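You operate a simulated robot arm through the tools that you are given. There is no shell and no other tool. Be economical: measure what you need, move in short steps, check, and stop when the job is done.

Carry out the task below with a simulated two-armed robot. There is one attempt and no reset: what you move stays moved.

JOB
Hold the blue strainer on the top of the cloth table steady with one hand and put the tiny follower in it with the other.
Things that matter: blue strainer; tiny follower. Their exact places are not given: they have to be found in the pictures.

Only the result counts: the job must be done as asked and must still hold three seconds after the hand-in. Knocking over, shifting, dropping, spilling or breaking anything else fails it. Flat cloth is picked up by pressing the open fingertips on it (5 to 10 N) and closing them slowly along it; thin cloth reads only 2 to 8 mm in the jaws.

ROBOT AND FRAMES
Two 6-joint arms with two-finger grippers on one trunk, on a base that drives. Base frame: it is fixed to the floor where the robot stands at the start and does not move with it; the origin is under the middle of the robot, x ahead of it, y to its left, z up; the surface under the hand at the start is at about z = 80. Lengths are in cm, angles in degrees, forces in N, time in s.
The left shoulder is at the start at [7, 14.8, 118.6], the right one opposite. With the tool pointing down near the work surface each hand reaches from about 62 to 72 cm from the robot's upright axis, wherever it stands, measured 20 degrees to its own side. Payload 2.45 kg a hand.
The tool frame of a hand sits at the grasp point between the pads (the TCP): z along the fingers, y along the line on which they close. The tips reach 3 cm beyond it. Largest opening 10.6 cm; the body of the gripper starts 7.9 cm behind the TCP.
Orientation is that of the tool frame in the base frame, as [roll, pitch, yaw] about the fixed x, y, z axes, in that order (R = Rz(yaw) Ry(pitch) Rx(roll)). With the fingers straight down and closing along the base's y, the tool's x points along the base's -x, its y along +y and its z along -z.

CONTROLS
- The arms move only by the tool drive_tool. It takes "left_targets", "right_targets" or both (then of equal length, played together; a hand with none holds still); each is a list of rows, each a list of 7 numbers: the shift along the tool's x, y, z in cm, then the turn, a rotation vector about the tool's x, y, z in degrees, then the opening, from 0 (shut) to 1 (fully open). In form: [[dx, dy, dz, wx, wy, wz, claw], ...]. A call has 1 to 20 rows; each row shifts and turns the commanded pose from where the row before left it, along the tool's axes as they then stand. Each row takes 0.2 s and may step no farther than 5 cm and 8.6 degrees from the row before; otherwise, or with a gripper value out of range, the whole call is refused. A pose out of reach is approached as far as the arm can. The call stops where the force on the tool passes 40 N (or 10 N more than at its start, if that is more) or the arm is blocked; 0.2 s more then pass. Each finger travels about 7.2 cm/s and halts on what it meets, pressing with about 37 N; the grip force reading is that of the motor and also rises with nothing between the fingers. The clock runs only during rows and for 0.2 s after the last one: add rows that do not move to give the fingers time. The reply holds the time, the measured pose of the TCP, the force on the tool along the base axes, the opening and the grip force, in the units named above and with some noise, with the torque about the TCP (base axes, N m) and any sound that the robot's microphone picked up.
- Cameras (640 x 400 px; columns grow to the right, rows downward): "scene" is now at [12.69, -2.62, 140.68]; the picture's right is [-0.31, -0.95, 0.00], its down [-0.64, 0.21, -0.74] and it looks along [0.70, -0.23, -0.67] (base axes); focal length 258 px, centre (320, 200). "left" rides on the left gripper at [7.6, 0.2, -10.6] in its tool frame; the picture's right is [-0.02, 1.00, 0.00], its down [-0.78, -0.02, -0.62] and it looks along [-0.62, -0.01, 0.78] (tool axes); focal length 247 px, centre (320, 200). "right" rides on the right gripper at [7.6, -0.2, -10.6] in its tool frame; the picture's right is [0.02, 1.00, 0.00], its down [-0.78, 0.02, -0.62] and it looks along [-0.62, 0.01, 0.78] (tool axes); focal length 247 px, centre (320, 200).
- snapshot(camera): a new picture of that camera. It takes no simulated time.
- raise_lower(by): slides the trunk up (or, below 0, down) by that many cm; the arms and the scene camera ride with it, the base frame stays. It gives what a move gives, with no picture.
- steer(legs): drives the robot by 1 to 6 legs, each [ahead, left, turn to the left] in cm, cm and degrees, along the robot's own axes; the way and the turn of a leg run together, so that a leg with both is an arc; at most 150 cm and 180 degrees a leg. The arms and the cameras ride along, it lands a little off, and it stops where it bumps. It gives what a move gives.
- head_to(pan, tilt): turns the head with the scene camera to pan (to the left, within 86 degrees either way) and tilt (down, from -29 to 69), counted from straight ahead of the robot. It gives what a move gives.
- probe_pixels(camera, pixels): for up to 12 pixels [column, row] of the newest picture of that camera ("zoom" is the newest enlarged one), the place [x, y, z] in the base frame of the surface seen there, good to about 0.2 cm. It takes no simulated time.
- zoom(camera, box): a new picture of the part [left, top, right, bottom] of that camera's present view, enlarged. It takes no simulated time.
- close_job(): hands the job in; it is judged then, once.

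Keep the steps short. Do not move on a guess: measure, check each grasp and each placing, and mend mistakes. In all there are 80 turns and 78 pictures (those below and enlarged ones count). Leave the grippers open and the arms clear of the work at the hand-in unless told otherwise, and finish with a single line.

The tools are called after "Call:" as name(argument=value, ...) on one line, values as JSON. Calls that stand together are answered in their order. drive_tool: Moves the arms, as the interface text tells. Its arguments: {"type":"object","properties":{"left_targets":{"type":"array","items":{"type":"array","items":{"type":"number"}}},"right_targets":{"type":"array","items":{"type":"array","items":{"type":"number"}}}},"required":[]} The other tools are called the same way: raise_lower (by) slides the trunk up or down; steer (legs) drives the base; head_to (pan, tilt) turns the head that bears the scene camera; snapshot (camera) takes a picture; probe_pixels (camera, pixels) gives the place of the surface under pixels of a picture; zoom (camera, box) takes an enlarged picture of a part of a camera's view; close_job () hands the job in.

At the start:

```text
t: 0.0
left_position: [60.35, 1.76, 121.72]
left_tcp_rot: [180.0, 0.0, -179.9]
left_contact_force: [-0.1, 0.3, 1.0]
left_ft_torque: [-0.04, 0.01, 0.03]
left_width: 10.6
left_grasp_force: 0.1
right_position: [35.06, -36.15, 113.59]
right_tcp_rot: [-180.0, 0.0, 180.0]
right_contact_force: [-0.9, -0.3, 0.1]
right_ft_torque: [-0.01, 0.0, 0.02]
right_width: 10.6
right_grasp_force: 0.1
trunk travel left (down, up): [-65.8, 28.2]
robot x, y, heading: [-0.34, 0.03, 0.2]
head pan, tilt: [-18.2, 42.4]
```

scene: 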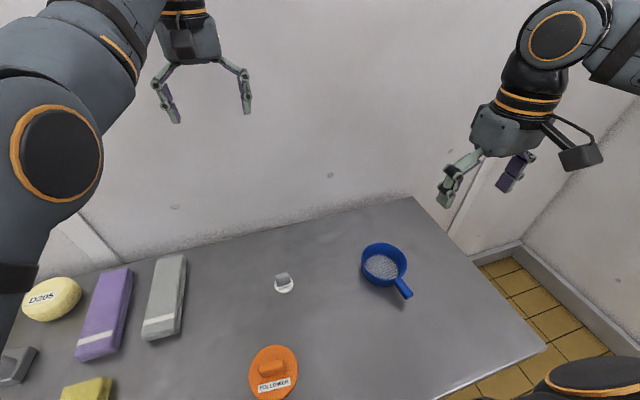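
right: 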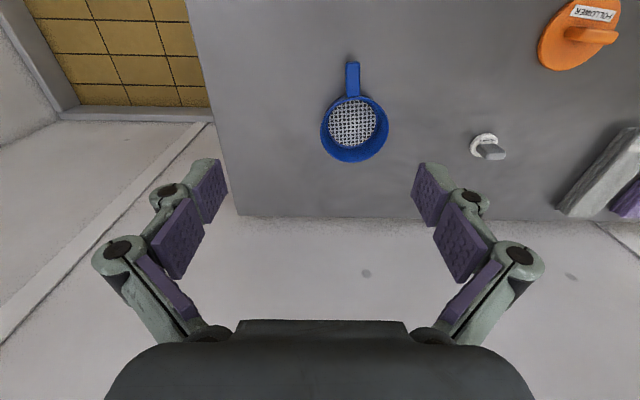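
left: 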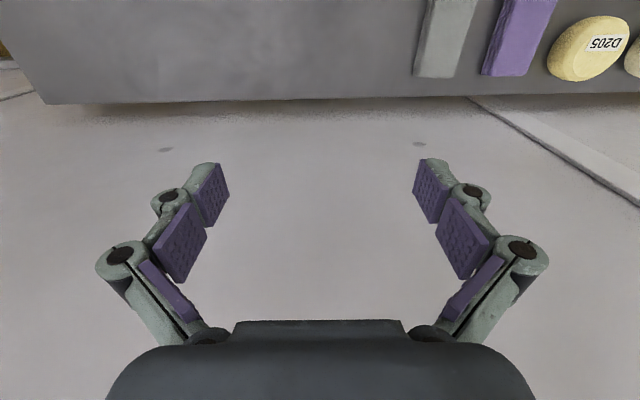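

I see a blue strainer near (383,265), a small white and grey object near (284,283), and an orange one labelled "FOLLOWER" near (273,372). I'll zoom in on these and probe their positions.

Call:
zoom(camera="scene", box=[220, 220, 440, 400])

Call:
probe_pixels(camera="scene", pixels=[[380, 268], [405, 290], [284, 288], [283, 276], [273, 372], [335, 330], [420, 200], [540, 345], [170, 280], [90, 265], [362, 260], [404, 262]])

```text
2.22 times, centred on (330, 310) of scene
```

zoom: 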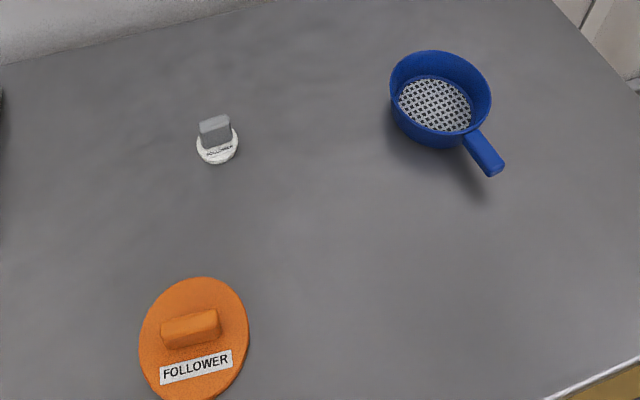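

```text
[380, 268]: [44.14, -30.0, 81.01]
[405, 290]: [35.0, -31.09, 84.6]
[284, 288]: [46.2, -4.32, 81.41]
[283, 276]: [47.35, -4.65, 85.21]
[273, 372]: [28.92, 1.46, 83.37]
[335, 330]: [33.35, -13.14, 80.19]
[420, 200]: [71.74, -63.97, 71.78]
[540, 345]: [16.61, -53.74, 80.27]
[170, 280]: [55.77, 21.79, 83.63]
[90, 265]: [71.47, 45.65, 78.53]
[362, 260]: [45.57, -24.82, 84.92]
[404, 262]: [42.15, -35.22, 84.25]
```

The small white disc with the grey knob also reads "FOLLOWER", so it is the tiny one. I'll zoom in to measure it and the strainer.

Call:
zoom(camera="scene", box=[254, 260, 318, 300])

Call:
zoom(camera="right", box=[300, 50, 524, 190])

```text
10.00 times, centred on (286, 280) of scene
```

zoom: 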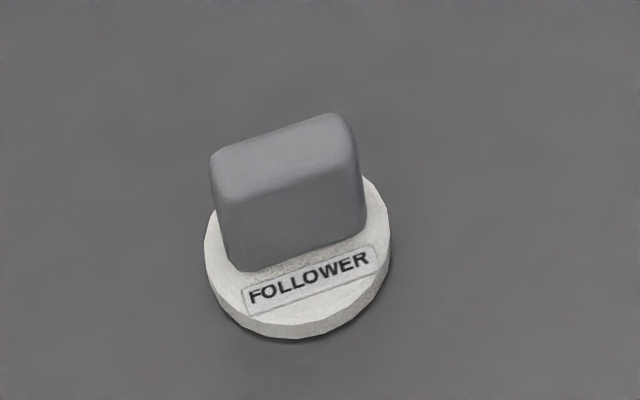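

```text
2.86 times, centred on (412, 120) of right
```

zoom: 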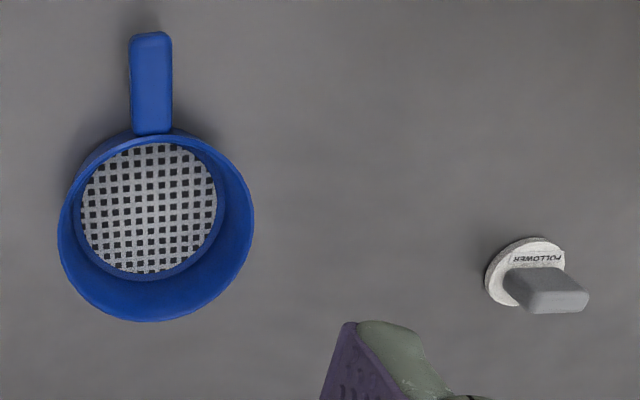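

I'll probe the handle, the rim, the mesh and the follower in this enlarged view.

Call:
probe_pixels(camera="zoom", pixels=[[152, 38], [152, 85], [151, 128], [60, 225], [251, 225], [155, 316], [150, 210], [134, 85], [168, 85], [536, 270], [584, 300], [494, 285]])

Call:
zoom(camera="scene", box=[254, 260, 318, 300])

Call:
head_to(pan=0, tilt=50)

```text
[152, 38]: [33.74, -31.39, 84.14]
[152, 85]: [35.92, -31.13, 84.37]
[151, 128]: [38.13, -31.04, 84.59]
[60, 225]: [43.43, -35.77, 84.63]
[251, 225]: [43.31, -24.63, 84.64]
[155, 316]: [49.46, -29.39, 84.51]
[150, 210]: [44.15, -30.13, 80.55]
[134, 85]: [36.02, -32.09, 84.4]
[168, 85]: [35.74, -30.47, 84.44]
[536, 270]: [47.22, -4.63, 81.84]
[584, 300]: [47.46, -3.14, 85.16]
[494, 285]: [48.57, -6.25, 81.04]
```

```text
10.00 times, centred on (286, 280) of scene
```

zoom: 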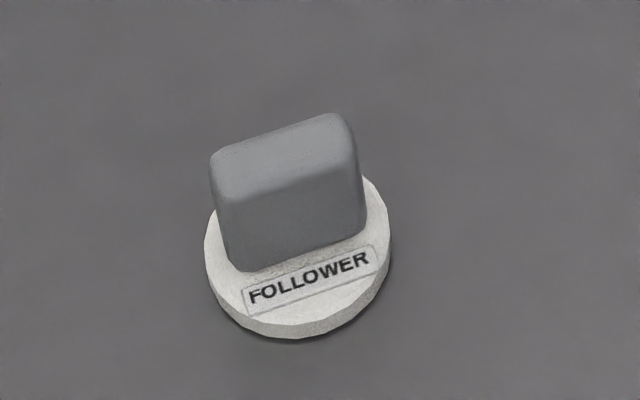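

```text
t: 0.8
left_position: [60.39, 1.6, 121.6]
left_tcp_rot: [-179.9, -0.1, -180.0]
left_contact_force: [-0.6, -0.2, -0.5]
left_ft_torque: [0.02, -0.01, -0.03]
left_width: 10.61
left_grasp_force: 0.0
right_position: [34.9, -36.19, 113.62]
right_tcp_rot: [-180.0, 0.0, 179.9]
right_contact_force: [0.1, -0.2, 0.1]
right_ft_torque: [0.0, -0.02, 0.0]
right_width: 10.61
right_grasp_force: 0.1
trunk travel left (down, up): [-65.8, 28.2]
robot x, y, heading: [0.09, 0.06, 0.2]
head pan, tilt: [0.0, 50.0]
```

I'll probe the knob's top corners in the last enlarged picture and take a wider look at the table.

Call:
probe_pixels(camera="zoom", pixels=[[218, 158], [335, 118], [350, 150], [230, 192], [285, 155], [295, 235], [295, 320], [210, 240], [388, 220], [235, 262], [360, 228]])

Call:
snapshot(camera="scene")

```text
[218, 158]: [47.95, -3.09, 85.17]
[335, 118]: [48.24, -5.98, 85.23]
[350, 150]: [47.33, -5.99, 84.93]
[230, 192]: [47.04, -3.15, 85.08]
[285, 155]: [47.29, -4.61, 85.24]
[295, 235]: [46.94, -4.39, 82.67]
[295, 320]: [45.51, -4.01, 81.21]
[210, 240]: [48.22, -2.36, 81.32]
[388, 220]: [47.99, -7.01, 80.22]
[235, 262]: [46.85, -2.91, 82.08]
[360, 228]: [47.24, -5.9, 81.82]
```

```text
70 pictures are left
```

scene: 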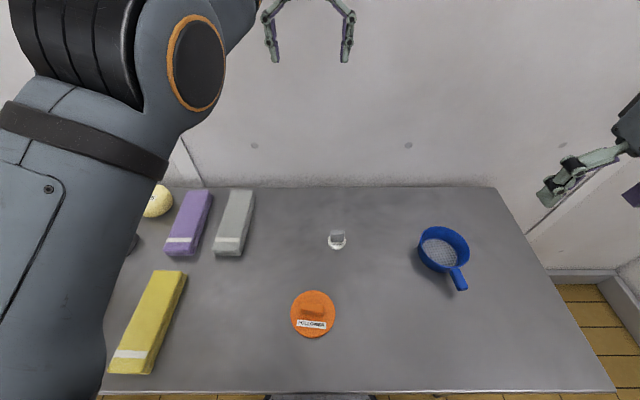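

The follower's knob is 1.3 cm thick in x and 3 cm long in y, with its top at z = 85.2. The strainer handle runs from x = 33.7 to 38.2 at y ≈ -31. I plan to move the robot back and to the right, so I'm checking how much space there is on that side.

Call:
probe_pixels(camera="scene", pixels=[[580, 345], [600, 278], [635, 300], [636, 270], [560, 278], [300, 391], [600, 388], [330, 186], [480, 188], [110, 390]])

Call:
head_to(pan=-70, tilt=30)

Call:
snapshot(camera="scene")

```text
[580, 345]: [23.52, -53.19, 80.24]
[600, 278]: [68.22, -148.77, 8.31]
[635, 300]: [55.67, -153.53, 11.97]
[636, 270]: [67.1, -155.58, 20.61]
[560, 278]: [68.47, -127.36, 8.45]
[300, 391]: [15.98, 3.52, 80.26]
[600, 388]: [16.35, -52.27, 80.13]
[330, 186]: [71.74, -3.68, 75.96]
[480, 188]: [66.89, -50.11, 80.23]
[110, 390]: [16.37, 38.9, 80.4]
```

```text
t: 2.2
left_position: [60.3, 1.77, 121.57]
left_tcp_rot: [180.0, -0.1, 180.0]
left_contact_force: [0.6, 0.5, 0.7]
left_ft_torque: [0.03, 0.0, 0.0]
left_width: 10.61
left_grasp_force: 0.1
right_position: [35.05, -36.21, 113.57]
right_tcp_rot: [180.0, 0.0, 180.0]
right_contact_force: [-0.5, 0.3, -0.4]
right_ft_torque: [0.0, -0.05, 0.0]
right_width: 10.61
right_grasp_force: 0.1
trunk travel left (down, up): [-65.8, 28.2]
robot x, y, heading: [0.03, -0.48, -0.1]
head pan, tilt: [-70.0, 30.0]
```

```text
69 pictures are left
```

scene: 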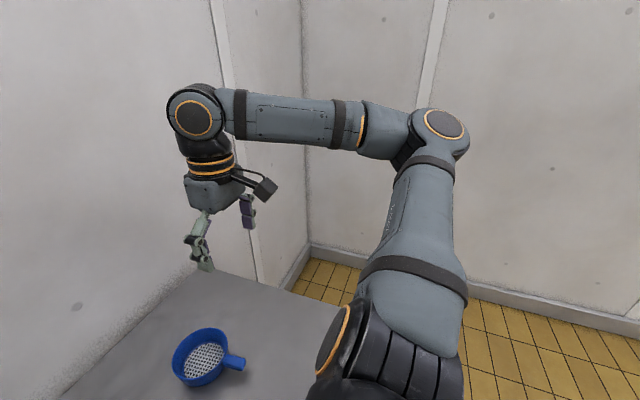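

The right wall is at y ≈ -150, so there is room. I'll drive back 20 cm, then right 27 cm.

Call:
steer(legs=[[-20.4, 0, 0], [0, -27.5, 0]])

Call:
head_to(pan=0, tilt=40)

Call:
snapshot(camera="scene")

```text
t: 5.3
left_position: [40.22, -24.87, 121.55]
left_tcp_rot: [-180.0, -0.1, -179.4]
left_contact_force: [0.1, 0.0, 0.3]
left_ft_torque: [-0.03, -0.01, -0.01]
left_width: 10.61
left_grasp_force: 0.0
right_position: [15.2, -62.96, 113.61]
right_tcp_rot: [-180.0, 0.0, -179.6]
right_contact_force: [-0.4, 0.9, -0.6]
right_ft_torque: [0.01, 0.07, -0.02]
right_width: 10.61
right_grasp_force: 0.1
trunk travel left (down, up): [-65.8, 28.2]
robot x, y, heading: [-20.12, -27.09, 0.7]
head pan, tilt: [-70.0, 30.0]
```

```text
t: 6.8
left_position: [40.27, -25.0, 121.62]
left_tcp_rot: [180.0, 0.0, -179.5]
left_contact_force: [-1.1, 0.7, -0.5]
left_ft_torque: [0.0, 0.02, -0.01]
left_width: 10.57
left_grasp_force: 0.1
right_position: [15.18, -63.1, 113.49]
right_tcp_rot: [179.9, 0.0, -179.5]
right_contact_force: [0.5, 0.4, 0.0]
right_ft_torque: [0.03, 0.01, 0.01]
right_width: 10.6
right_grasp_force: 0.0
trunk travel left (down, up): [-65.8, 28.2]
robot x, y, heading: [-20.28, -27.54, 0.9]
head pan, tilt: [0.0, 40.0]
```

```text
68 pictures are left
```

scene: 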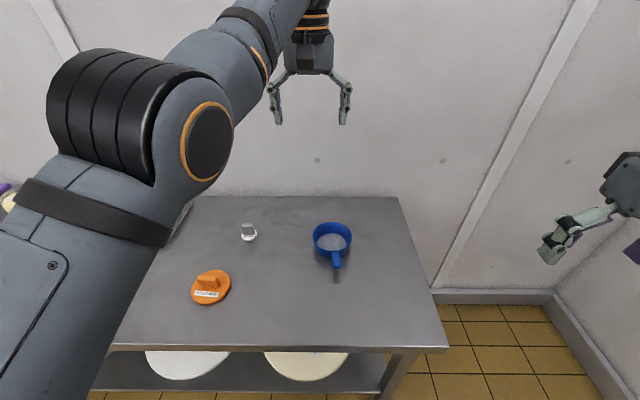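

First I'll move the left hand over the follower and turn it so the fingers close along x, across the thin side of the knob.

Call:
drive_tool(left_targets=[[-1.44, 4.1, 0, 0, 0, 0, 0.5], [-1.44, 4.1, 0, 0, 0, 0, 0.5], [-1.44, 4.1, 0, 0, 0, 0, 0.5], [-1.44, 4.1, 0, 0, 0, 0, 0.5], [-1.44, 4.1, 0, 0, 0, 0, 0.5], [0, 0, 0, 0, 0, 8.5, 0.5], [0, 0, 0, 0, 0, 8.5, 0.5], [0, 0, 0, 0, 0, 8.5, 0.5], [0, 0, 0, 0, 0, 8.5, 0.5], [0, 0, 0, 0, 0, 8.5, 0.5], [0, 0, 0, 0, 0, 8.5, 0.5], [0, 0, 0, 0, 0, 8.5, 0.5], [0, 0, 0, 0, 0, 8.5, 0.5], [0, 0, 0, 0, 0, 8.5, 0.5], [0, 0, 0, 0, 0, 8.5, 0.5]])

Call:
snapshot(camera="left")

```text
t: 10.0
left_position: [44.28, -4.2, 120.23]
left_tcp_rot: [180.0, -0.1, 95.3]
left_contact_force: [-0.7, -0.3, 0.7]
left_ft_torque: [0.01, 0.0, 0.01]
left_width: 5.31
left_grasp_force: 0.1
left hand out of reach, approached as far as the arm can: row 3, 4, 5
right_position: [15.15, -63.02, 113.54]
right_tcp_rot: [179.9, 0.0, -179.5]
right_contact_force: [-0.5, -1.4, 0.8]
right_ft_torque: [-0.01, -0.03, 0.0]
right_width: 10.61
right_grasp_force: 0.1
trunk travel left (down, up): [-65.8, 28.2]
robot x, y, heading: [-20.02, -26.93, 0.5]
head pan, tilt: [0.0, 40.0]
```

```text
67 pictures are left
```

left: 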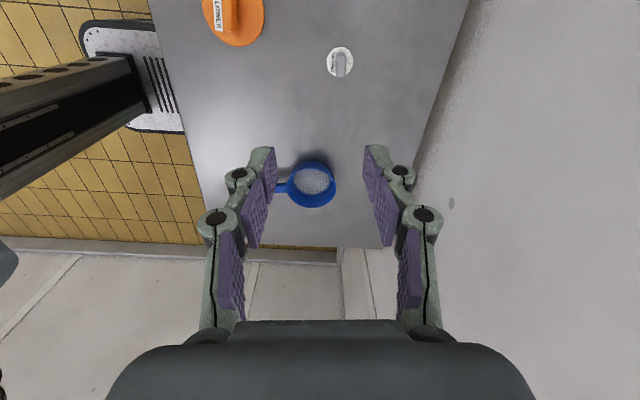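

At this height the hand fell a bit short in x, at 44.3. I'll go down 20 cm, where the reach is better, and read the pose again.

Call:
drive_tool(left_targets=[[0, 0, 5, 0, 0, 0, 0.5], [0, 0, 5, 0, 0, 0, 0.5], [0, 0, 5, 0, 0, 0, 0.5], [0, 0, 5, 0, 0, 0, 0.5], [0, 0, 0, 0, 0, 0, 0.5]])

Call:
snapshot(camera="left")

```text
t: 11.2
left_position: [48.55, -4.08, 101.18]
left_tcp_rot: [-179.9, 0.0, 95.7]
left_contact_force: [-0.7, 0.4, -0.7]
left_ft_torque: [0.0, -0.01, 0.01]
left_width: 5.31
left_grasp_force: 0.1
left hand out of reach, approached as far as the arm can: row 1, 2, 3, 4
right_position: [15.03, -63.01, 113.53]
right_tcp_rot: [180.0, 0.0, -179.5]
right_contact_force: [-0.3, -0.5, -0.4]
right_ft_torque: [0.01, 0.0, -0.05]
right_width: 10.6
right_grasp_force: 0.1
trunk travel left (down, up): [-65.8, 28.2]
robot x, y, heading: [-20.26, -27.24, 0.7]
head pan, tilt: [0.0, 40.0]
```

```text
66 pictures are left
```

left: 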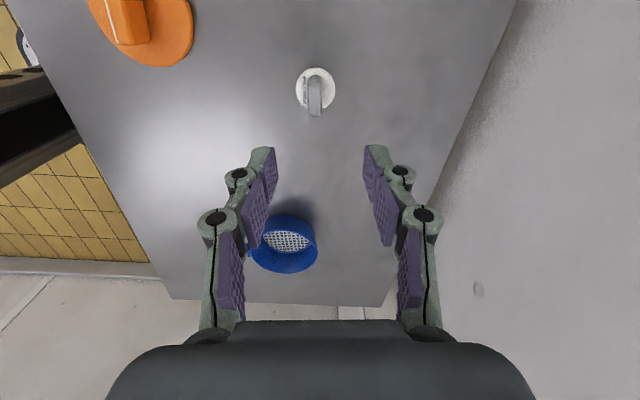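

Now at (48.6, -4.1, 101.2). I'll probe the knob in this view to work out the last correction.

Call:
zoom(camera="left", box=[284, 60, 348, 124])

Call:
probe_pixels(camera="left", pixels=[[316, 112], [316, 80], [299, 90], [334, 90], [308, 105], [322, 105]])

```text
6.25 times, centred on (316, 92) of left
```

zoom: 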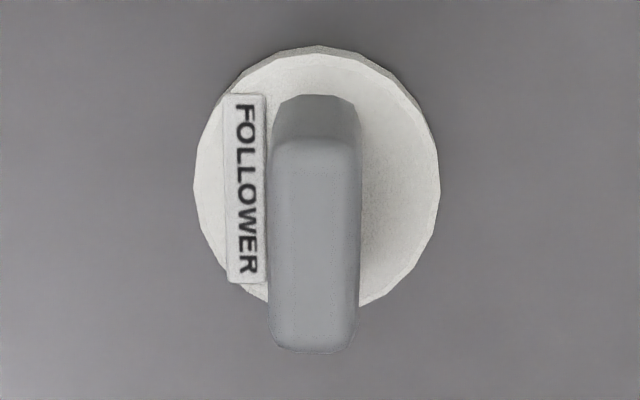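

```text
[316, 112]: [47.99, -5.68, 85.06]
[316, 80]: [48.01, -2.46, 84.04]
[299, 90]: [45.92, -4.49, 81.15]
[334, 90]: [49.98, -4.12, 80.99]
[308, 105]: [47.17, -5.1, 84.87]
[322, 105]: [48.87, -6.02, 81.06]
```

The turn is already aligned. The knob centre is at about (47.8, -4.45). I'll correct by (-0.75, -0.37) and go down until the tips are just above the knob.

Call:
drive_tool(left_targets=[[-0.3, -0.78, 4, 0, 0, 0, 0.5], [0, 0, 4, 0, 0, 0, 0.5], [0, 0, 3, 0, 0, 0, 0.5], [0, 0, 0, 0, 0, 0, 0.5]])

Call:
snapshot(camera="left")

```text
t: 12.2
left_position: [48.64, -4.57, 90.21]
left_tcp_rot: [-180.0, 0.0, 95.6]
left_contact_force: [-1.1, 0.3, 0.7]
left_ft_torque: [0.02, -0.01, 0.01]
left_width: 5.31
left_grasp_force: 0.0
left hand out of reach, approached as far as the arm can: row 1
right_position: [15.11, -62.95, 113.63]
right_tcp_rot: [-180.0, 0.1, -179.6]
right_contact_force: [-0.6, -0.5, -0.5]
right_ft_torque: [-0.01, -0.03, -0.04]
right_width: 10.61
right_grasp_force: 0.2
trunk travel left (down, up): [-65.8, 28.2]
robot x, y, heading: [-20.32, -27.22, 0.4]
head pan, tilt: [0.0, 40.0]
```

```text
64 pictures are left
```

left: 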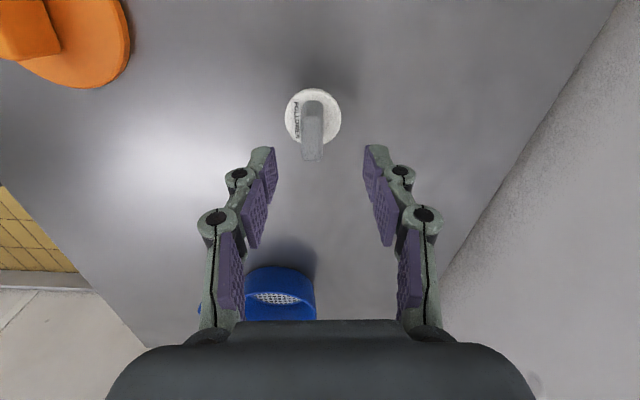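

The knob at column 312 is still about 0.8 cm to one side of the finger midline. I'll shift -0.8 along the tool's y and go down to z ≈ 85.2 in small steps.

Call:
drive_tool(left_targets=[[0.1, -0.8, 0, 0, 0, 0, 0.5], [0, 0, 1.5, 0, 0, 0, 0.5], [0, 0, 1.5, 0, 0, 0, 0.5], [0, 0, 1, 0, 0, 0, 0.5], [0, 0, 0.8, 0, 0, 0, 0.5], [0, 0, 0, 0, 0, 0, 0.5]])

Call:
snapshot(camera="left")

```text
t: 13.6
left_position: [48.0, -4.4, 85.56]
left_tcp_rot: [-180.0, 0.0, 95.6]
left_contact_force: [0.1, 0.0, 0.0]
left_ft_torque: [-0.02, 0.0, 0.0]
left_width: 5.31
left_grasp_force: 0.1
left hand out of reach, approached as far as the arm can: row 1, 3
right_position: [15.06, -63.02, 113.52]
right_tcp_rot: [180.0, 0.0, -179.4]
right_contact_force: [0.4, 0.1, 0.8]
right_ft_torque: [-0.01, 0.03, -0.05]
right_width: 10.57
right_grasp_force: 0.0
trunk travel left (down, up): [-65.8, 28.2]
robot x, y, heading: [-20.19, -27.51, 0.6]
head pan, tilt: [0.0, 40.0]
```

```text
63 pictures are left
```

left: 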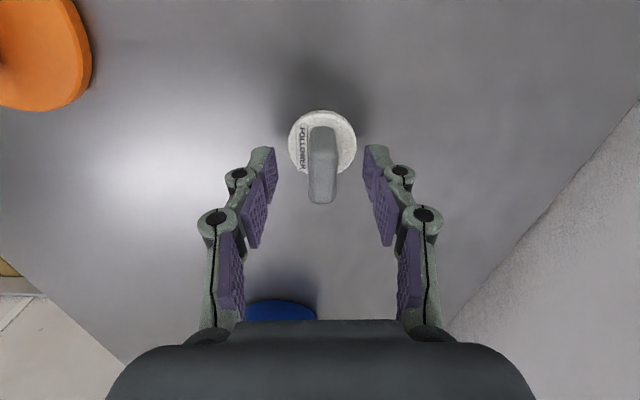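

The knob is centred between the fingers. I'll go 0.4 cm lower, so the tips stay above the disc, and then close.

Call:
drive_tool(left_targets=[[0, 0, 0.4, 0, 0, 0, 0.5], [0, 0, 0, 0, 0, 0, 0.35], [0, 0, 0, 0, 0, 0, 0.25], [0, 0, 0, 0, 0, 0, 0.15], [0, 0, 0, 0, 0, 0, 0.05], [0, 0, 0, 0, 0, 0, 0.05], [0, 0, 0, 0, 0, 0, 0.05]])

Call:
snapshot(camera="left")

```text
t: 15.2
left_position: [47.85, -4.47, 85.13]
left_tcp_rot: [180.0, 0.0, 95.7]
left_contact_force: [-0.1, 0.3, 0.1]
left_ft_torque: [0.02, -0.03, 0.0]
left_width: 1.48
left_grasp_force: 36.9
right_position: [15.18, -63.0, 113.52]
right_tcp_rot: [180.0, 0.0, -179.5]
right_contact_force: [-0.5, -0.6, -0.3]
right_ft_torque: [0.02, 0.0, 0.02]
right_width: 10.63
right_grasp_force: 0.0
trunk travel left (down, up): [-65.8, 28.2]
robot x, y, heading: [-19.83, -27.27, 0.8]
head pan, tilt: [0.0, 40.0]
```

```text
62 pictures are left
```

left: 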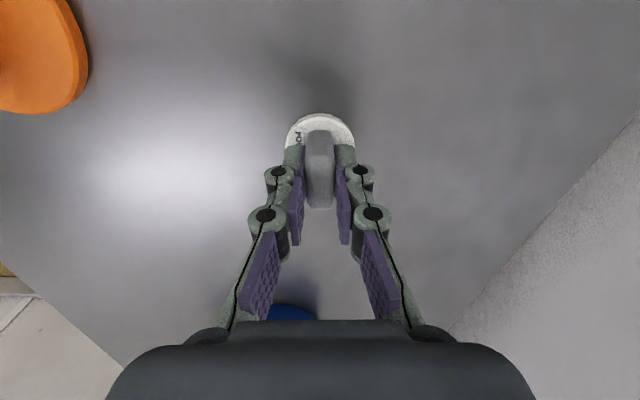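

The grip reads 1.48 cm at 37 N. I'll lift the follower 11 cm and move the right hand over the handle at its present height.

Call:
drive_tool(left_targets=[[0, 0, -2, 0, 0, 0, 0.05], [0, 0, -3, 0, 0, 0, 0.05], [0, 0, -3, 0, 0, 0, 0.05], [0, 0, -3, 0, 0, 0, 0.05], [0, 0, 0, 0, 0, 0, 0.05], [0, 0, 0, 0, 0, 0, 0.05], [0, 0, 0, 0, 0, 0, 0.05], [0, 0, 0, 0, 0, 0, 0.05], [0, 0, 0, 0, 0, 0, 0.05]], right_targets=[[-2.5, 3.97, 0, 0, 0, 0, 0.5], [-2.5, 3.97, 0, 0, 0, 0, 0.5], [-2.5, 3.97, 0, 0, 0, 0, 0.5], [-2.5, 3.97, 0, 0, 0, 0, 0.5], [-2.5, 3.97, 0, 0, 0, 0, 0.5], [-2.5, 3.97, 0, 0, 0, 0, 0.5], [-2.5, 3.97, 0, 0, 0, 0, 0.5], [-2.5, 3.97, 0, 0, 0, -4, 0.5], [0, 0, 0, 0, 0, 0, 0.5]])

Call:
snapshot(camera="left")

Call:
snapshot(camera="right")

Call:
snapshot(camera="scene")

```text
t: 17.2
left_position: [48.53, -4.04, 96.0]
left_tcp_rot: [-179.8, -0.1, 95.6]
left_contact_force: [-0.6, 0.4, -0.4]
left_ft_torque: [-0.01, 0.04, -0.02]
left_width: 1.47
left_grasp_force: 36.8
left hand out of reach, approached as far as the arm can: row 3
right_position: [18.75, -56.52, 109.35]
right_tcp_rot: [179.9, 0.1, -176.4]
right_contact_force: [0.2, 0.2, 0.5]
right_ft_torque: [0.02, 0.02, 0.0]
right_width: 5.31
right_grasp_force: 0.1
right hand out of reach, approached as far as the arm can: row 2, 3, 4, 5, 6, 7, 8
trunk travel left (down, up): [-65.8, 28.2]
robot x, y, heading: [-20.17, -27.02, 0.7]
head pan, tilt: [0.0, 40.0]
```

```text
61 pictures are left
```

left: 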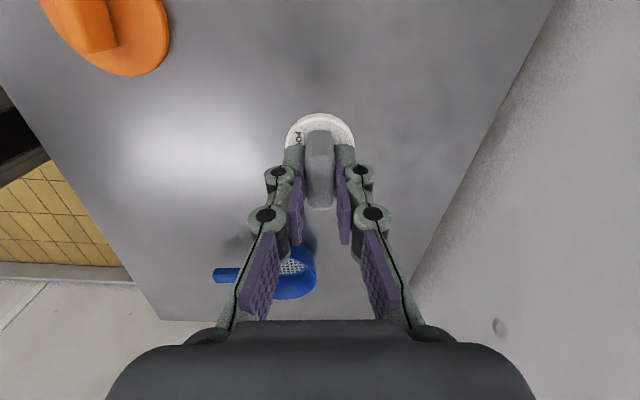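

```text
60 pictures are left
```

right: 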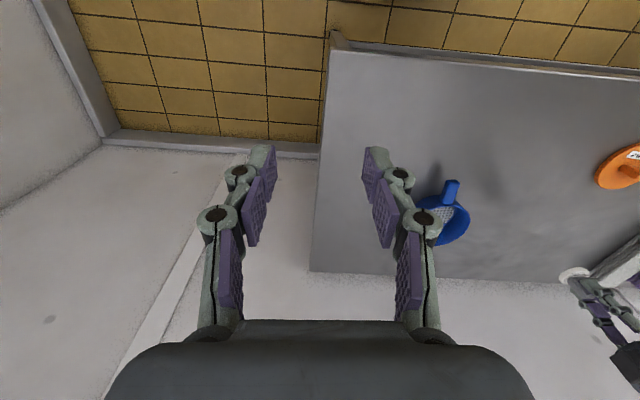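

```text
59 pictures are left
```

scene: 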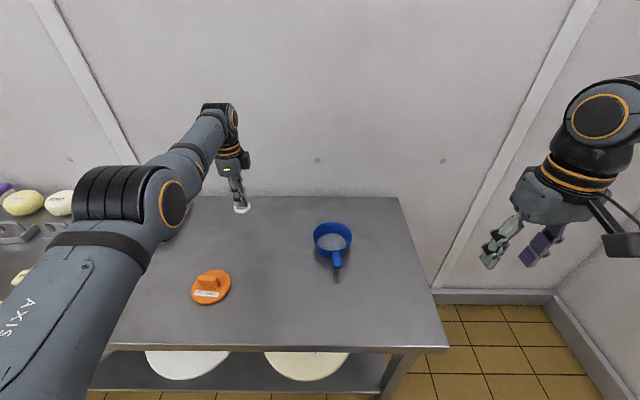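

The follower is held and lifted. The right hand has stalled at (18.8, -56.5), close to its own shoulder. I'll send it straight ahead first, with small steps to see whether it follows.

Call:
drive_tool(right_targets=[[-4, 0, 0, 0, 0, 0, 0.5], [-4, 0, 0, 0, 0, 0, 0.5], [-4, 0, 0, 0, 0, 0, 0.5], [-4, 0, 0, 0, 0, 0, 0.5], [0, 0, 0, 0, 0, 0, 0.5]])

```text
t: 18.4
left_position: [48.64, -4.16, 95.95]
left_tcp_rot: [-179.7, 0.0, 95.6]
left_contact_force: [-0.6, 0.3, 0.0]
left_ft_torque: [0.0, 0.0, 0.03]
left_width: 1.49
left_grasp_force: 36.8
right_position: [27.84, -63.37, 107.39]
right_tcp_rot: [180.0, 0.0, -175.6]
right_contact_force: [0.7, 0.2, -0.4]
right_ft_torque: [0.02, -0.05, 0.05]
right_width: 5.27
right_grasp_force: 0.0
right hand out of reach, approached as far as the arm can: row 1, 2, 3, 4
trunk travel left (down, up): [-65.8, 28.2]
robot x, y, heading: [-20.21, -27.37, 0.8]
head pan, tilt: [0.0, 40.0]
```

The arm still reports out of reach. I'll look at its posture.

Call:
head_to(pan=-50, tilt=30)

Call:
snapshot(camera="scene")

```text
t: 19.5
left_position: [48.66, -4.14, 96.0]
left_tcp_rot: [-179.6, 0.0, 95.6]
left_contact_force: [-0.4, 0.7, 0.0]
left_ft_torque: [0.02, -0.01, 0.03]
left_width: 1.49
left_grasp_force: 36.5
right_position: [27.89, -63.35, 107.27]
right_tcp_rot: [179.9, 0.2, -175.4]
right_contact_force: [-0.2, 0.7, -0.6]
right_ft_torque: [-0.02, -0.02, 0.02]
right_width: 5.29
right_grasp_force: 0.0
trunk travel left (down, up): [-65.8, 28.2]
robot x, y, heading: [-19.97, -27.31, 0.3]
head pan, tilt: [-50.0, 30.0]
```

```text
58 pictures are left
```

scene: 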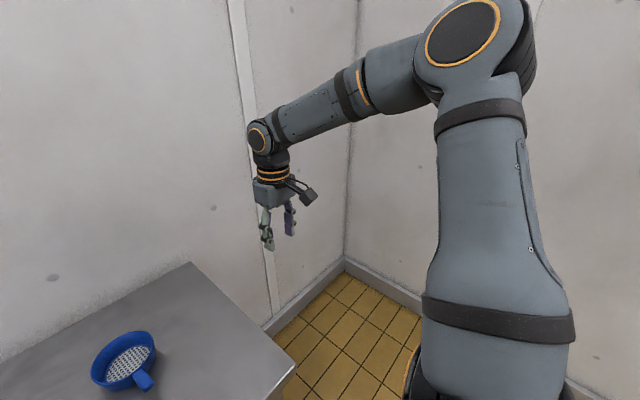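

The elbow is high, and the stated reach is for near the work surface. The hand is beside the table, clear of it, so I'll lower it 10 cm and then step ahead.

Call:
drive_tool(right_targets=[[0, 0, 3.5, 0, 0, 0, 0.5], [0, 0, 3.5, 0, 0, 0, 0.5], [0, 0, 3.5, 0, 0, 0, 0.5], [0, 0, 0, 0, 0, 0, 0.5]])

```text
t: 20.5
left_position: [48.7, -4.15, 96.16]
left_tcp_rot: [-179.8, 0.0, 95.7]
left_contact_force: [0.1, 0.2, -0.1]
left_ft_torque: [-0.02, -0.02, 0.05]
left_width: 1.49
left_grasp_force: 36.8
right_position: [27.79, -63.27, 96.77]
right_tcp_rot: [-180.0, 0.1, -175.5]
right_contact_force: [0.0, -0.2, 0.5]
right_ft_torque: [-0.03, -0.01, 0.01]
right_width: 5.28
right_grasp_force: 0.0
trunk travel left (down, up): [-65.8, 28.2]
robot x, y, heading: [-20.17, -27.24, 0.5]
head pan, tilt: [-50.0, 30.0]
```

It followed all the way, so lower is better. Now ahead 9 cm, then 10 cm to the left, still at z = 97.

Call:
drive_tool(right_targets=[[-4.5, 0, 0, 0, 0, 0, 0.5], [-4.5, 0, 0, 0, 0, 0, 0.5], [0, 5, 0, 0, 0, 0, 0.5], [0, 5, 0, 0, 0, 0, 0.5], [0, 0, 0, 0, 0, 0, 0.5]])

```text
t: 21.7
left_position: [48.62, -4.22, 95.9]
left_tcp_rot: [-179.7, 0.0, 95.6]
left_contact_force: [0.1, -0.6, 0.6]
left_ft_torque: [-0.01, 0.03, -0.02]
left_width: 1.47
left_grasp_force: 37.2
right_position: [27.03, -61.37, 96.63]
right_tcp_rot: [179.9, 0.1, -175.5]
right_contact_force: [0.5, 0.7, -0.3]
right_ft_torque: [-0.01, 0.0, 0.03]
right_width: 5.28
right_grasp_force: 0.1
right hand out of reach, approached as far as the arm can: row 1, 2, 3, 4
trunk travel left (down, up): [-65.8, 28.2]
robot x, y, heading: [-20.18, -27.05, 0.5]
head pan, tilt: [-50.0, 30.0]
```

The arm stops at about 25° outward of its shoulder, so a joint limit seems likely. I'll check whether the wrist turn is the cause by yawing 16° and trying to go left again.

Call:
drive_tool(right_targets=[[0, 0, 0, 0, 0, -8, 0.5], [0, 0, 0, 0, 0, -8, 0.5], [-1, 4, 0, 0, 0, 0, 0.5], [-1, 4, 0, 0, 0, 0, 0.5], [0, 0, 0, 0, 0, 0, 0.5]])

```text
t: 22.9
left_position: [48.66, -4.21, 96.02]
left_tcp_rot: [-179.7, -0.1, 95.5]
left_contact_force: [-0.9, 0.4, -0.2]
left_ft_torque: [0.01, 0.04, -0.03]
left_width: 1.47
left_grasp_force: 36.4
right_position: [22.48, -57.47, 96.65]
right_tcp_rot: [-180.0, 0.1, -159.3]
right_contact_force: [0.0, -0.1, -0.2]
right_ft_torque: [0.04, 0.01, -0.01]
right_width: 5.28
right_grasp_force: 0.1
right hand out of reach, approached as far as the arm can: row 3, 4
trunk travel left (down, up): [-65.8, 28.2]
robot x, y, heading: [-19.98, -27.15, 0.5]
head pan, tilt: [-50.0, 30.0]
```

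The limit doesn't depend on the wrist yaw. I'll swing the arm outward and extend it to see which region it can reach, then sweep back in.

Call:
drive_tool(right_targets=[[0, -3.5, 0, 0, 0, 8, 0.5], [0, -3.5, 0, 0, 0, 8, 0.5], [-2.5, -3.5, 0, 0, 0, 0, 0.5], [-2.5, -3.5, 0, 0, 0, 0, 0.5], [-2.5, -3.5, 0, 0, 0, 0, 0.5], [-4, 0, 0, 0, 0, 0, 0.5], [0, 0, 0, 0, 0, 0, 0.5]])

Call:
drive_tool(right_targets=[[-4, 0, 0, 0, 0, 0, 0.5], [-4, 0, 0, 0, 0, 0, 0.5], [0, 0, 0, 0, 0, 0, 0.5]])

```text
t: 24.5
left_position: [48.6, -4.19, 96.16]
left_tcp_rot: [-179.7, 0.0, 95.6]
left_contact_force: [0.4, 0.1, 0.2]
left_ft_torque: [-0.02, -0.02, -0.01]
left_width: 1.49
left_grasp_force: 37.1
right_position: [36.6, -73.86, 96.85]
right_tcp_rot: [-179.9, 0.1, -175.5]
right_contact_force: [-0.9, 0.5, -0.6]
right_ft_torque: [0.05, 0.0, -0.01]
right_width: 5.29
right_grasp_force: 0.2
trunk travel left (down, up): [-65.8, 28.2]
robot x, y, heading: [-20.19, -27.17, 0.6]
head pan, tilt: [-50.0, 30.0]
```

```text
t: 25.3
left_position: [48.65, -4.05, 95.98]
left_tcp_rot: [-179.8, -0.1, 95.6]
left_contact_force: [0.4, 0.5, -0.5]
left_ft_torque: [-0.03, 0.0, 0.02]
left_width: 1.47
left_grasp_force: 36.9
right_position: [37.83, -75.81, 96.67]
right_tcp_rot: [-180.0, 0.1, -175.3]
right_contact_force: [0.1, -0.5, -0.1]
right_ft_torque: [-0.02, -0.02, 0.03]
right_width: 5.29
right_grasp_force: 0.1
right hand out of reach, approached as far as the arm can: row 1, 2
trunk travel left (down, up): [-65.8, 28.2]
robot x, y, heading: [-20.22, -27.37, 0.4]
head pan, tilt: [-50.0, 30.0]
```

The places where it stopped lie on a straight line, which points to a shoulder joint limit. I'll look at the arm and probe its links to understand its shape.

Call:
head_to(pan=-55, tilt=15)

Call:
snapshot(camera="scene")

```text
t: 26.1
left_position: [48.64, -4.24, 96.03]
left_tcp_rot: [-179.7, -0.1, 95.6]
left_contact_force: [0.6, 0.0, -0.6]
left_ft_torque: [-0.01, 0.0, -0.01]
left_width: 1.48
left_grasp_force: 37.3
right_position: [37.86, -75.73, 96.7]
right_tcp_rot: [180.0, 0.2, -175.5]
right_contact_force: [0.3, -0.4, 1.2]
right_ft_torque: [0.03, 0.02, 0.02]
right_width: 5.3
right_grasp_force: 0.0
trunk travel left (down, up): [-65.8, 28.2]
robot x, y, heading: [-20.04, -27.0, 0.4]
head pan, tilt: [-55.0, 15.0]
```

```text
57 pictures are left
```

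scene: 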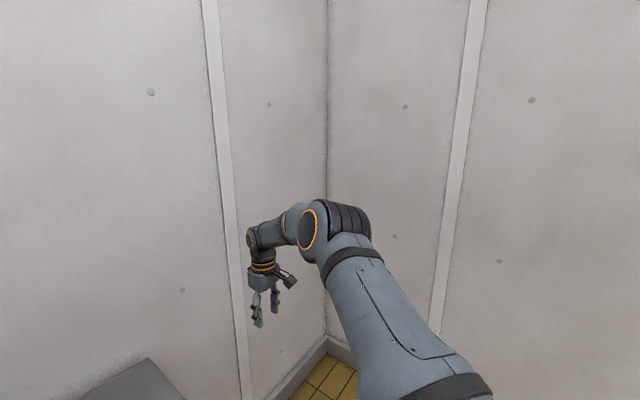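

I'll probe points along the right arm.

Call:
probe_pixels(camera="scene", pixels=[[430, 375], [380, 310], [345, 245], [308, 230], [345, 215], [290, 225], [270, 234], [252, 240], [262, 267], [265, 280]])

Call:
head_to(pan=30, tilt=30)

Call:
snapshot(camera="scene")

```text
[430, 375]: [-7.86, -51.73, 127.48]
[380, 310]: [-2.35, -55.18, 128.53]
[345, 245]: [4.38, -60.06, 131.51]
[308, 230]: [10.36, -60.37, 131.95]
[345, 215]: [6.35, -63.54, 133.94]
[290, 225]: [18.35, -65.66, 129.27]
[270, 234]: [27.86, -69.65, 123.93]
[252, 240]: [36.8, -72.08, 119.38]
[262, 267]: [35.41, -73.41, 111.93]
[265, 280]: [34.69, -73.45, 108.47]
```

```text
t: 27.7
left_position: [48.57, -4.17, 95.97]
left_tcp_rot: [-179.7, 0.0, 95.7]
left_contact_force: [-0.3, 0.2, -1.0]
left_ft_torque: [0.01, 0.01, 0.0]
left_width: 1.49
left_grasp_force: 36.8
right_position: [37.84, -75.75, 96.74]
right_tcp_rot: [179.9, 0.1, -175.5]
right_contact_force: [0.0, 0.1, -0.3]
right_ft_torque: [-0.01, 0.01, -0.03]
right_width: 5.28
right_grasp_force: 0.1
trunk travel left (down, up): [-65.8, 28.2]
robot x, y, heading: [-19.98, -26.95, 0.3]
head pan, tilt: [30.0, 30.0]
```

```text
56 pictures are left
```

scene: 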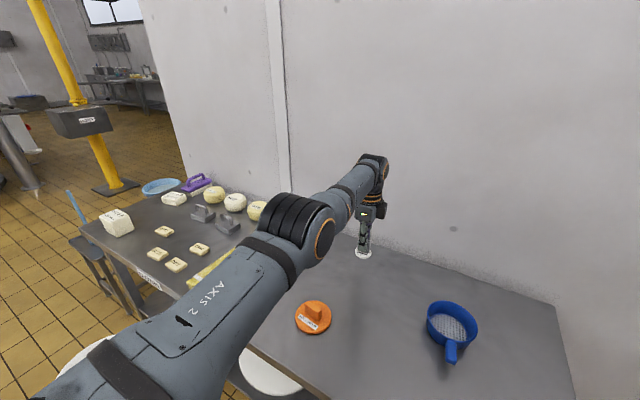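

The stops fit a pan limit of about -45° for the right arm, with a 13 cm lateral offset. Before choosing a new stance I'll see how far inward the left hand can go by carrying the follower high over the strainer and past it.

Call:
drive_tool(left_targets=[[-4.2, -1.18, 0, 0, 0, 0, 0.05], [-4.2, -1.18, 0, 0, 0, 0, 0.05], [-4.2, -1.18, 0, 0, 0, 0, 0.05], [-4.2, -1.18, 0, 0, 0, 0, 0.05], [-4.2, -1.18, 0, 0, 0, 0, 0.05], [-4.2, -1.18, 0, 0, 0, 0, 0.05], [0, 0, 0, 0, 0, 0, 0.05]])

Call:
drive_tool(left_targets=[[-4.2, -1.5, 0, 0, 0, 0, 0.05], [-4.2, -1.5, 0, 0, 0, 0, 0.05], [-4.2, -1.5, 0, 0, 0, 0, 0.05], [0, 0, 0, 0, 0, 0, 0.05]])

```text
t: 29.3
left_position: [43.94, -29.29, 95.79]
left_tcp_rot: [-179.9, 0.1, 95.6]
left_contact_force: [0.4, 0.1, -0.3]
left_ft_torque: [-0.02, 0.02, 0.01]
left_width: 1.48
left_grasp_force: 37.3
left hand out of reach, approached as far as the arm can: row 1, 2, 5, 6
right_position: [37.84, -75.78, 96.74]
right_tcp_rot: [179.9, 0.1, -175.5]
right_contact_force: [-0.3, 1.0, 0.5]
right_ft_torque: [-0.04, 0.02, 0.0]
right_width: 5.31
right_grasp_force: 0.0
trunk travel left (down, up): [-65.8, 28.2]
robot x, y, heading: [-20.03, -27.46, 0.6]
head pan, tilt: [30.0, 30.0]
```

```text
t: 30.3
left_position: [43.89, -29.79, 95.91]
left_tcp_rot: [-179.8, 0.2, 95.6]
left_contact_force: [0.0, 0.3, -0.9]
left_ft_torque: [0.0, -0.03, 0.03]
left_width: 1.5
left_grasp_force: 36.8
left hand out of reach, approached as far as the arm can: row 1, 2, 3
right_position: [37.79, -75.89, 96.65]
right_tcp_rot: [-180.0, 0.1, -175.5]
right_contact_force: [0.1, -0.2, -1.0]
right_ft_torque: [-0.03, 0.01, -0.01]
right_width: 5.31
right_grasp_force: 0.1
trunk travel left (down, up): [-65.8, 28.2]
robot x, y, heading: [-20.13, -27.03, 0.2]
head pan, tilt: [30.0, 30.0]
```

The left hand stops at (43.9, -29.8), almost exactly over the strainer, so it can place from here. I'll pull it back and further right to find the direction of its limit.

Call:
drive_tool(left_targets=[[-2, -4, 0, 0, 0, 0, 0.05], [-2, -4, 0, 0, 0, 0, 0.05], [-2, -4, 0, 0, 0, 0, 0.05], [0, 0, 0, 0, 0, 0, 0.05]])

Call:
drive_tool(left_targets=[[-4, -0.5, 0, 0, 0, 0, 0.05], [-4, -0.5, 0, 0, 0, 0, 0.05], [0, 0, 0, 0, 0, 0, 0.05]])

```text
t: 31.3
left_position: [43.69, -29.58, 95.72]
left_tcp_rot: [-179.9, 0.0, 95.6]
left_contact_force: [0.1, -0.7, -0.3]
left_ft_torque: [0.0, 0.0, 0.01]
left_width: 1.46
left_grasp_force: 36.5
left hand out of reach, approached as far as the arm can: row 1, 2, 3
right_position: [37.74, -75.76, 96.64]
right_tcp_rot: [-180.0, 0.2, -175.5]
right_contact_force: [0.0, -0.2, 0.0]
right_ft_torque: [-0.01, -0.04, -0.02]
right_width: 5.3
right_grasp_force: 0.0
trunk travel left (down, up): [-65.8, 28.2]
robot x, y, heading: [-20.0, -27.15, 0.4]
head pan, tilt: [30.0, 30.0]
```

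```text
t: 32.1
left_position: [43.88, -29.73, 95.87]
left_tcp_rot: [-179.9, -0.1, 95.6]
left_contact_force: [0.2, -0.4, -1.0]
left_ft_torque: [0.0, -0.01, 0.01]
left_width: 1.46
left_grasp_force: 37.2
left hand out of reach, approached as far as the arm can: row 1, 2
right_position: [37.8, -75.78, 96.65]
right_tcp_rot: [179.9, 0.0, -175.5]
right_contact_force: [0.2, 0.6, 0.5]
right_ft_torque: [0.0, 0.01, 0.02]
right_width: 5.3
right_grasp_force: 0.1
trunk travel left (down, up): [-65.8, 28.2]
robot x, y, heading: [-20.26, -27.29, 1.0]
head pan, tilt: [30.0, 30.0]
```

It doesn't slide at all, so this may be an inner reach limit: the axis distance here is 64 cm and the stated minimum is 62. I'll test each direction singly, first straight back and then straight right.

Call:
drive_tool(left_targets=[[0, -3, 0, 0, 0, 0, 0.05], [0, 0, 0, 0, 0, 0, 0.05]])

Call:
drive_tool(left_targets=[[0, 0, -3, 0, 0, 0, 0.05], [-3, 0, 0, 0, 0, 0, 0.05], [0, 0, 0, 0, 0, 0, 0.05]])

Call:
head_to(pan=10, tilt=25)

Call:
snapshot(camera="scene")

```text
t: 32.7
left_position: [43.88, -29.6, 95.96]
left_tcp_rot: [-179.8, 0.1, 95.5]
left_contact_force: [-0.4, 0.9, -1.0]
left_ft_torque: [-0.01, -0.04, 0.0]
left_width: 1.45
left_grasp_force: 36.8
left hand out of reach, approached as far as the arm can: row 1
right_position: [37.79, -75.75, 96.71]
right_tcp_rot: [-180.0, -0.1, -175.5]
right_contact_force: [-0.4, -0.6, -0.5]
right_ft_torque: [0.0, 0.02, 0.0]
right_width: 5.31
right_grasp_force: 0.1
trunk travel left (down, up): [-65.8, 28.2]
robot x, y, heading: [-20.2, -27.26, 0.8]
head pan, tilt: [30.0, 30.0]
```

```text
t: 33.5
left_position: [43.84, -29.7, 98.79]
left_tcp_rot: [-180.0, 0.0, 95.7]
left_contact_force: [0.1, 0.4, -0.9]
left_ft_torque: [0.01, 0.02, -0.03]
left_width: 1.51
left_grasp_force: 36.7
left hand out of reach, approached as far as the arm can: row 2
right_position: [37.71, -75.79, 96.78]
right_tcp_rot: [-179.9, 0.1, -175.5]
right_contact_force: [-0.2, -0.1, 0.0]
right_ft_torque: [0.03, 0.01, 0.01]
right_width: 5.33
right_grasp_force: 0.0
trunk travel left (down, up): [-65.8, 28.2]
robot x, y, heading: [-20.02, -27.36, 0.8]
head pan, tilt: [30.0, 30.0]
```

```text
t: 34.3
left_position: [43.84, -29.56, 98.74]
left_tcp_rot: [-179.9, 0.0, 95.6]
left_contact_force: [0.1, -0.3, -1.1]
left_ft_torque: [0.0, 0.01, -0.02]
left_width: 1.48
left_grasp_force: 37.1
right_position: [37.73, -75.68, 96.68]
right_tcp_rot: [179.9, 0.1, -175.3]
right_contact_force: [-0.4, 0.1, 0.2]
right_ft_torque: [0.0, -0.01, -0.01]
right_width: 5.31
right_grasp_force: 0.0
trunk travel left (down, up): [-65.8, 28.2]
robot x, y, heading: [-20.0, -27.16, 0.5]
head pan, tilt: [10.0, 25.0]
```

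```text
55 pictures are left
```

scene: 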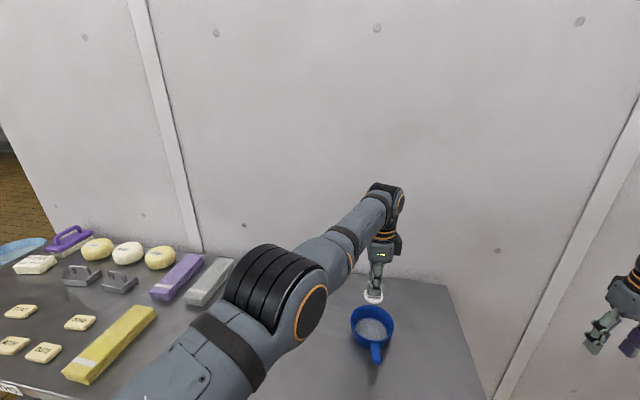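

Up works, but back and right are refused. I'll check whether the left wrist turn is what limits it, yawing 16° one way and then trying to go back.

Call:
drive_tool(left_targets=[[0, 0, 0, 0, 0, -8, 0.05], [0, 0, 0, 0, 0, -8, 0.05], [0, -3, 0, 0, 0, 0, 0.05], [0, 0, 0, 0, 0, 0, 0.05]])

Call:
drive_tool(left_targets=[[0, 0, 0, 0, 0, 8, 0.05], [0, 0, 0, 0, 0, 8, 0.05], [0, 0, 0, 0, 0, 8, 0.05], [0, 0, 0, 0, 0, 8, 0.05], [0, -3, 0, 0, 0, 0, 0.05], [0, 0, 0, 0, 0, 0, 0.05]])

```text
t: 35.3
left_position: [43.72, -29.67, 98.74]
left_tcp_rot: [-179.8, 0.0, 111.5]
left_contact_force: [0.1, 0.6, -0.9]
left_ft_torque: [-0.02, 0.02, 0.01]
left_width: 1.48
left_grasp_force: 36.9
left hand out of reach, approached as far as the arm can: row 3
right_position: [37.79, -75.63, 96.58]
right_tcp_rot: [179.9, 0.1, -175.5]
right_contact_force: [-0.2, -0.3, 0.3]
right_ft_torque: [-0.02, 0.02, 0.02]
right_width: 5.31
right_grasp_force: 0.0
trunk travel left (down, up): [-65.8, 28.2]
robot x, y, heading: [-19.94, -27.13, 0.9]
head pan, tilt: [10.0, 25.0]
```

```text
t: 36.7
left_position: [43.81, -29.62, 98.77]
left_tcp_rot: [-179.9, 0.0, 79.5]
left_contact_force: [-0.3, -0.2, -0.5]
left_ft_torque: [0.01, 0.03, 0.0]
left_width: 1.46
left_grasp_force: 37.1
left hand out of reach, approached as far as the arm can: row 5
right_position: [37.83, -75.68, 96.74]
right_tcp_rot: [179.9, 0.1, -175.5]
right_contact_force: [0.0, 0.5, -0.2]
right_ft_torque: [-0.01, -0.05, -0.01]
right_width: 5.3
right_grasp_force: 0.0
trunk travel left (down, up): [-65.8, 28.2]
robot x, y, heading: [-20.21, -27.47, 0.6]
head pan, tilt: [10.0, 25.0]
```

Yaw isn't the limit. I'll try pulling the left hand radially back toward its own shoulder.

Call:
drive_tool(left_targets=[[0.4, -3, 0, 0, 0, 0, 0.05], [0.4, -3, 0, 0, 0, 0, 0.05], [0, 0, 0, 0, 0, 0, 0.05]])

Call:
drive_tool(left_targets=[[2, -3, 0, 0, 0, 0, 0.05], [2, -3, 0, 0, 0, 0, 0.05], [0, 0, 0, 0, 0, 0, 0.05]])

```text
t: 37.5
left_position: [43.85, -29.66, 98.68]
left_tcp_rot: [-179.9, 0.0, 79.7]
left_contact_force: [0.3, -0.4, -0.2]
left_ft_torque: [0.01, 0.0, 0.02]
left_width: 1.49
left_grasp_force: 36.9
left hand out of reach, approached as far as the arm can: row 1, 2
right_position: [37.89, -75.78, 96.61]
right_tcp_rot: [-180.0, 0.1, -175.5]
right_contact_force: [0.3, 0.2, 0.5]
right_ft_torque: [0.01, 0.03, 0.03]
right_width: 5.31
right_grasp_force: 0.0
trunk travel left (down, up): [-65.8, 28.2]
robot x, y, heading: [-20.24, -27.51, 0.4]
head pan, tilt: [10.0, 25.0]
```

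```text
t: 38.3
left_position: [44.53, -27.89, 99.0]
left_tcp_rot: [-179.8, 0.0, 79.5]
left_contact_force: [0.4, -0.1, -0.1]
left_ft_torque: [0.0, 0.0, 0.02]
left_width: 1.5
left_grasp_force: 36.9
left hand out of reach, approached as far as the arm can: row 1, 2
right_position: [37.79, -75.71, 96.65]
right_tcp_rot: [-179.9, 0.2, -175.6]
right_contact_force: [-0.4, 0.7, -0.5]
right_ft_torque: [-0.02, -0.02, -0.01]
right_width: 5.31
right_grasp_force: 0.0
trunk travel left (down, up): [-65.8, 28.2]
robot x, y, heading: [-19.94, -26.85, 0.6]
head pan, tilt: [10.0, 25.0]
```

Now it slides along a circle, so the left hand has been riding its inner reach limit, matching the stated 62–72 cm band. The right hand is folded inside its own band. From its present extended place I'll move it straight left, staying within the band.

Call:
drive_tool(right_targets=[[0, 4, 0, 0, 0, 0, 0.5], [0, 4, 0, 0, 0, 0, 0.5], [0, 4, 0, 0, 0, 0, 0.5], [0, 4, 0, 0, 0, 0, 0.5], [0, 0, 0, 0, 0, 0, 0.5]])

```text
t: 39.5
left_position: [44.44, -27.9, 99.07]
left_tcp_rot: [-179.9, 0.0, 79.7]
left_contact_force: [-0.2, 0.7, -0.8]
left_ft_torque: [0.02, -0.02, 0.0]
left_width: 1.46
left_grasp_force: 36.8
right_position: [30.23, -64.43, 96.5]
right_tcp_rot: [179.9, 0.1, -175.5]
right_contact_force: [-1.7, 0.2, -0.3]
right_ft_torque: [0.02, -0.01, 0.01]
right_width: 5.32
right_grasp_force: 0.1
right hand out of reach, approached as far as the arm can: row 1, 2, 3, 4
trunk travel left (down, up): [-65.8, 28.2]
robot x, y, heading: [-20.14, -27.4, 0.6]
head pan, tilt: [10.0, 25.0]
```

The right hand slid back along the same curve, while the left works in a different region, so the two arms may be bent differently. I'll probe the left arm's elbow and wrist to compare.

Call:
probe_pixels(camera="scene", pixels=[[160, 385], [210, 345], [262, 275], [305, 312], [310, 260], [350, 222], [385, 195], [398, 202], [383, 240], [377, 265]])

Call:
head_to(pan=-60, tilt=25)

Call:
snapshot(camera="scene")

```text
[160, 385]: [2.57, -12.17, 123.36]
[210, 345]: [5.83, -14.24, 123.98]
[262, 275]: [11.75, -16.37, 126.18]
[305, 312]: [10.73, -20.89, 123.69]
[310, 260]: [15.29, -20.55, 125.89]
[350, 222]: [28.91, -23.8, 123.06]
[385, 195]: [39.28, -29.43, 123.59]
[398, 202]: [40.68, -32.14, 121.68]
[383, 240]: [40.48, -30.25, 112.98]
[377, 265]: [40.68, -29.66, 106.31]
```

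```text
t: 40.9
left_position: [44.38, -27.87, 99.08]
left_tcp_rot: [-179.8, 0.0, 79.6]
left_contact_force: [1.3, -0.3, -1.1]
left_ft_torque: [0.04, 0.02, -0.02]
left_width: 1.48
left_grasp_force: 36.7
right_position: [30.32, -64.29, 96.49]
right_tcp_rot: [180.0, 0.1, -175.5]
right_contact_force: [-0.1, 0.4, 0.3]
right_ft_torque: [-0.04, -0.01, 0.03]
right_width: 5.31
right_grasp_force: 0.1
trunk travel left (down, up): [-65.8, 28.2]
robot x, y, heading: [-20.42, -26.91, 0.8]
head pan, tilt: [-60.0, 25.0]
```

```text
54 pictures are left
```

scene: 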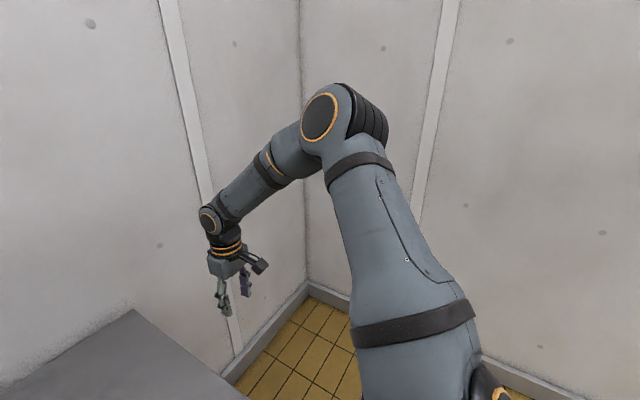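

The left arm is almost fully stretched, so it is stuck at its outer limit and the robot stands slightly too far back. I'll probe the right arm again to compare its upper-arm direction with before.

Call:
probe_pixels(camera="scene", pixels=[[400, 290], [380, 230], [340, 170], [318, 118], [355, 95], [290, 150], [250, 185], [212, 222], [225, 252], [365, 320]])

```text
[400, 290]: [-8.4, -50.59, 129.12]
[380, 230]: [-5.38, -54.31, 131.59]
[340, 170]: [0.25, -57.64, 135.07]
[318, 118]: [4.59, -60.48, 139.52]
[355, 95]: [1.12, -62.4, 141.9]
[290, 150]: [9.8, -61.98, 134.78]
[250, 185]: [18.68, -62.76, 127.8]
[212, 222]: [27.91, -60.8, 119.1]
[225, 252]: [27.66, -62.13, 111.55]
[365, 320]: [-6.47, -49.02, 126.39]
```

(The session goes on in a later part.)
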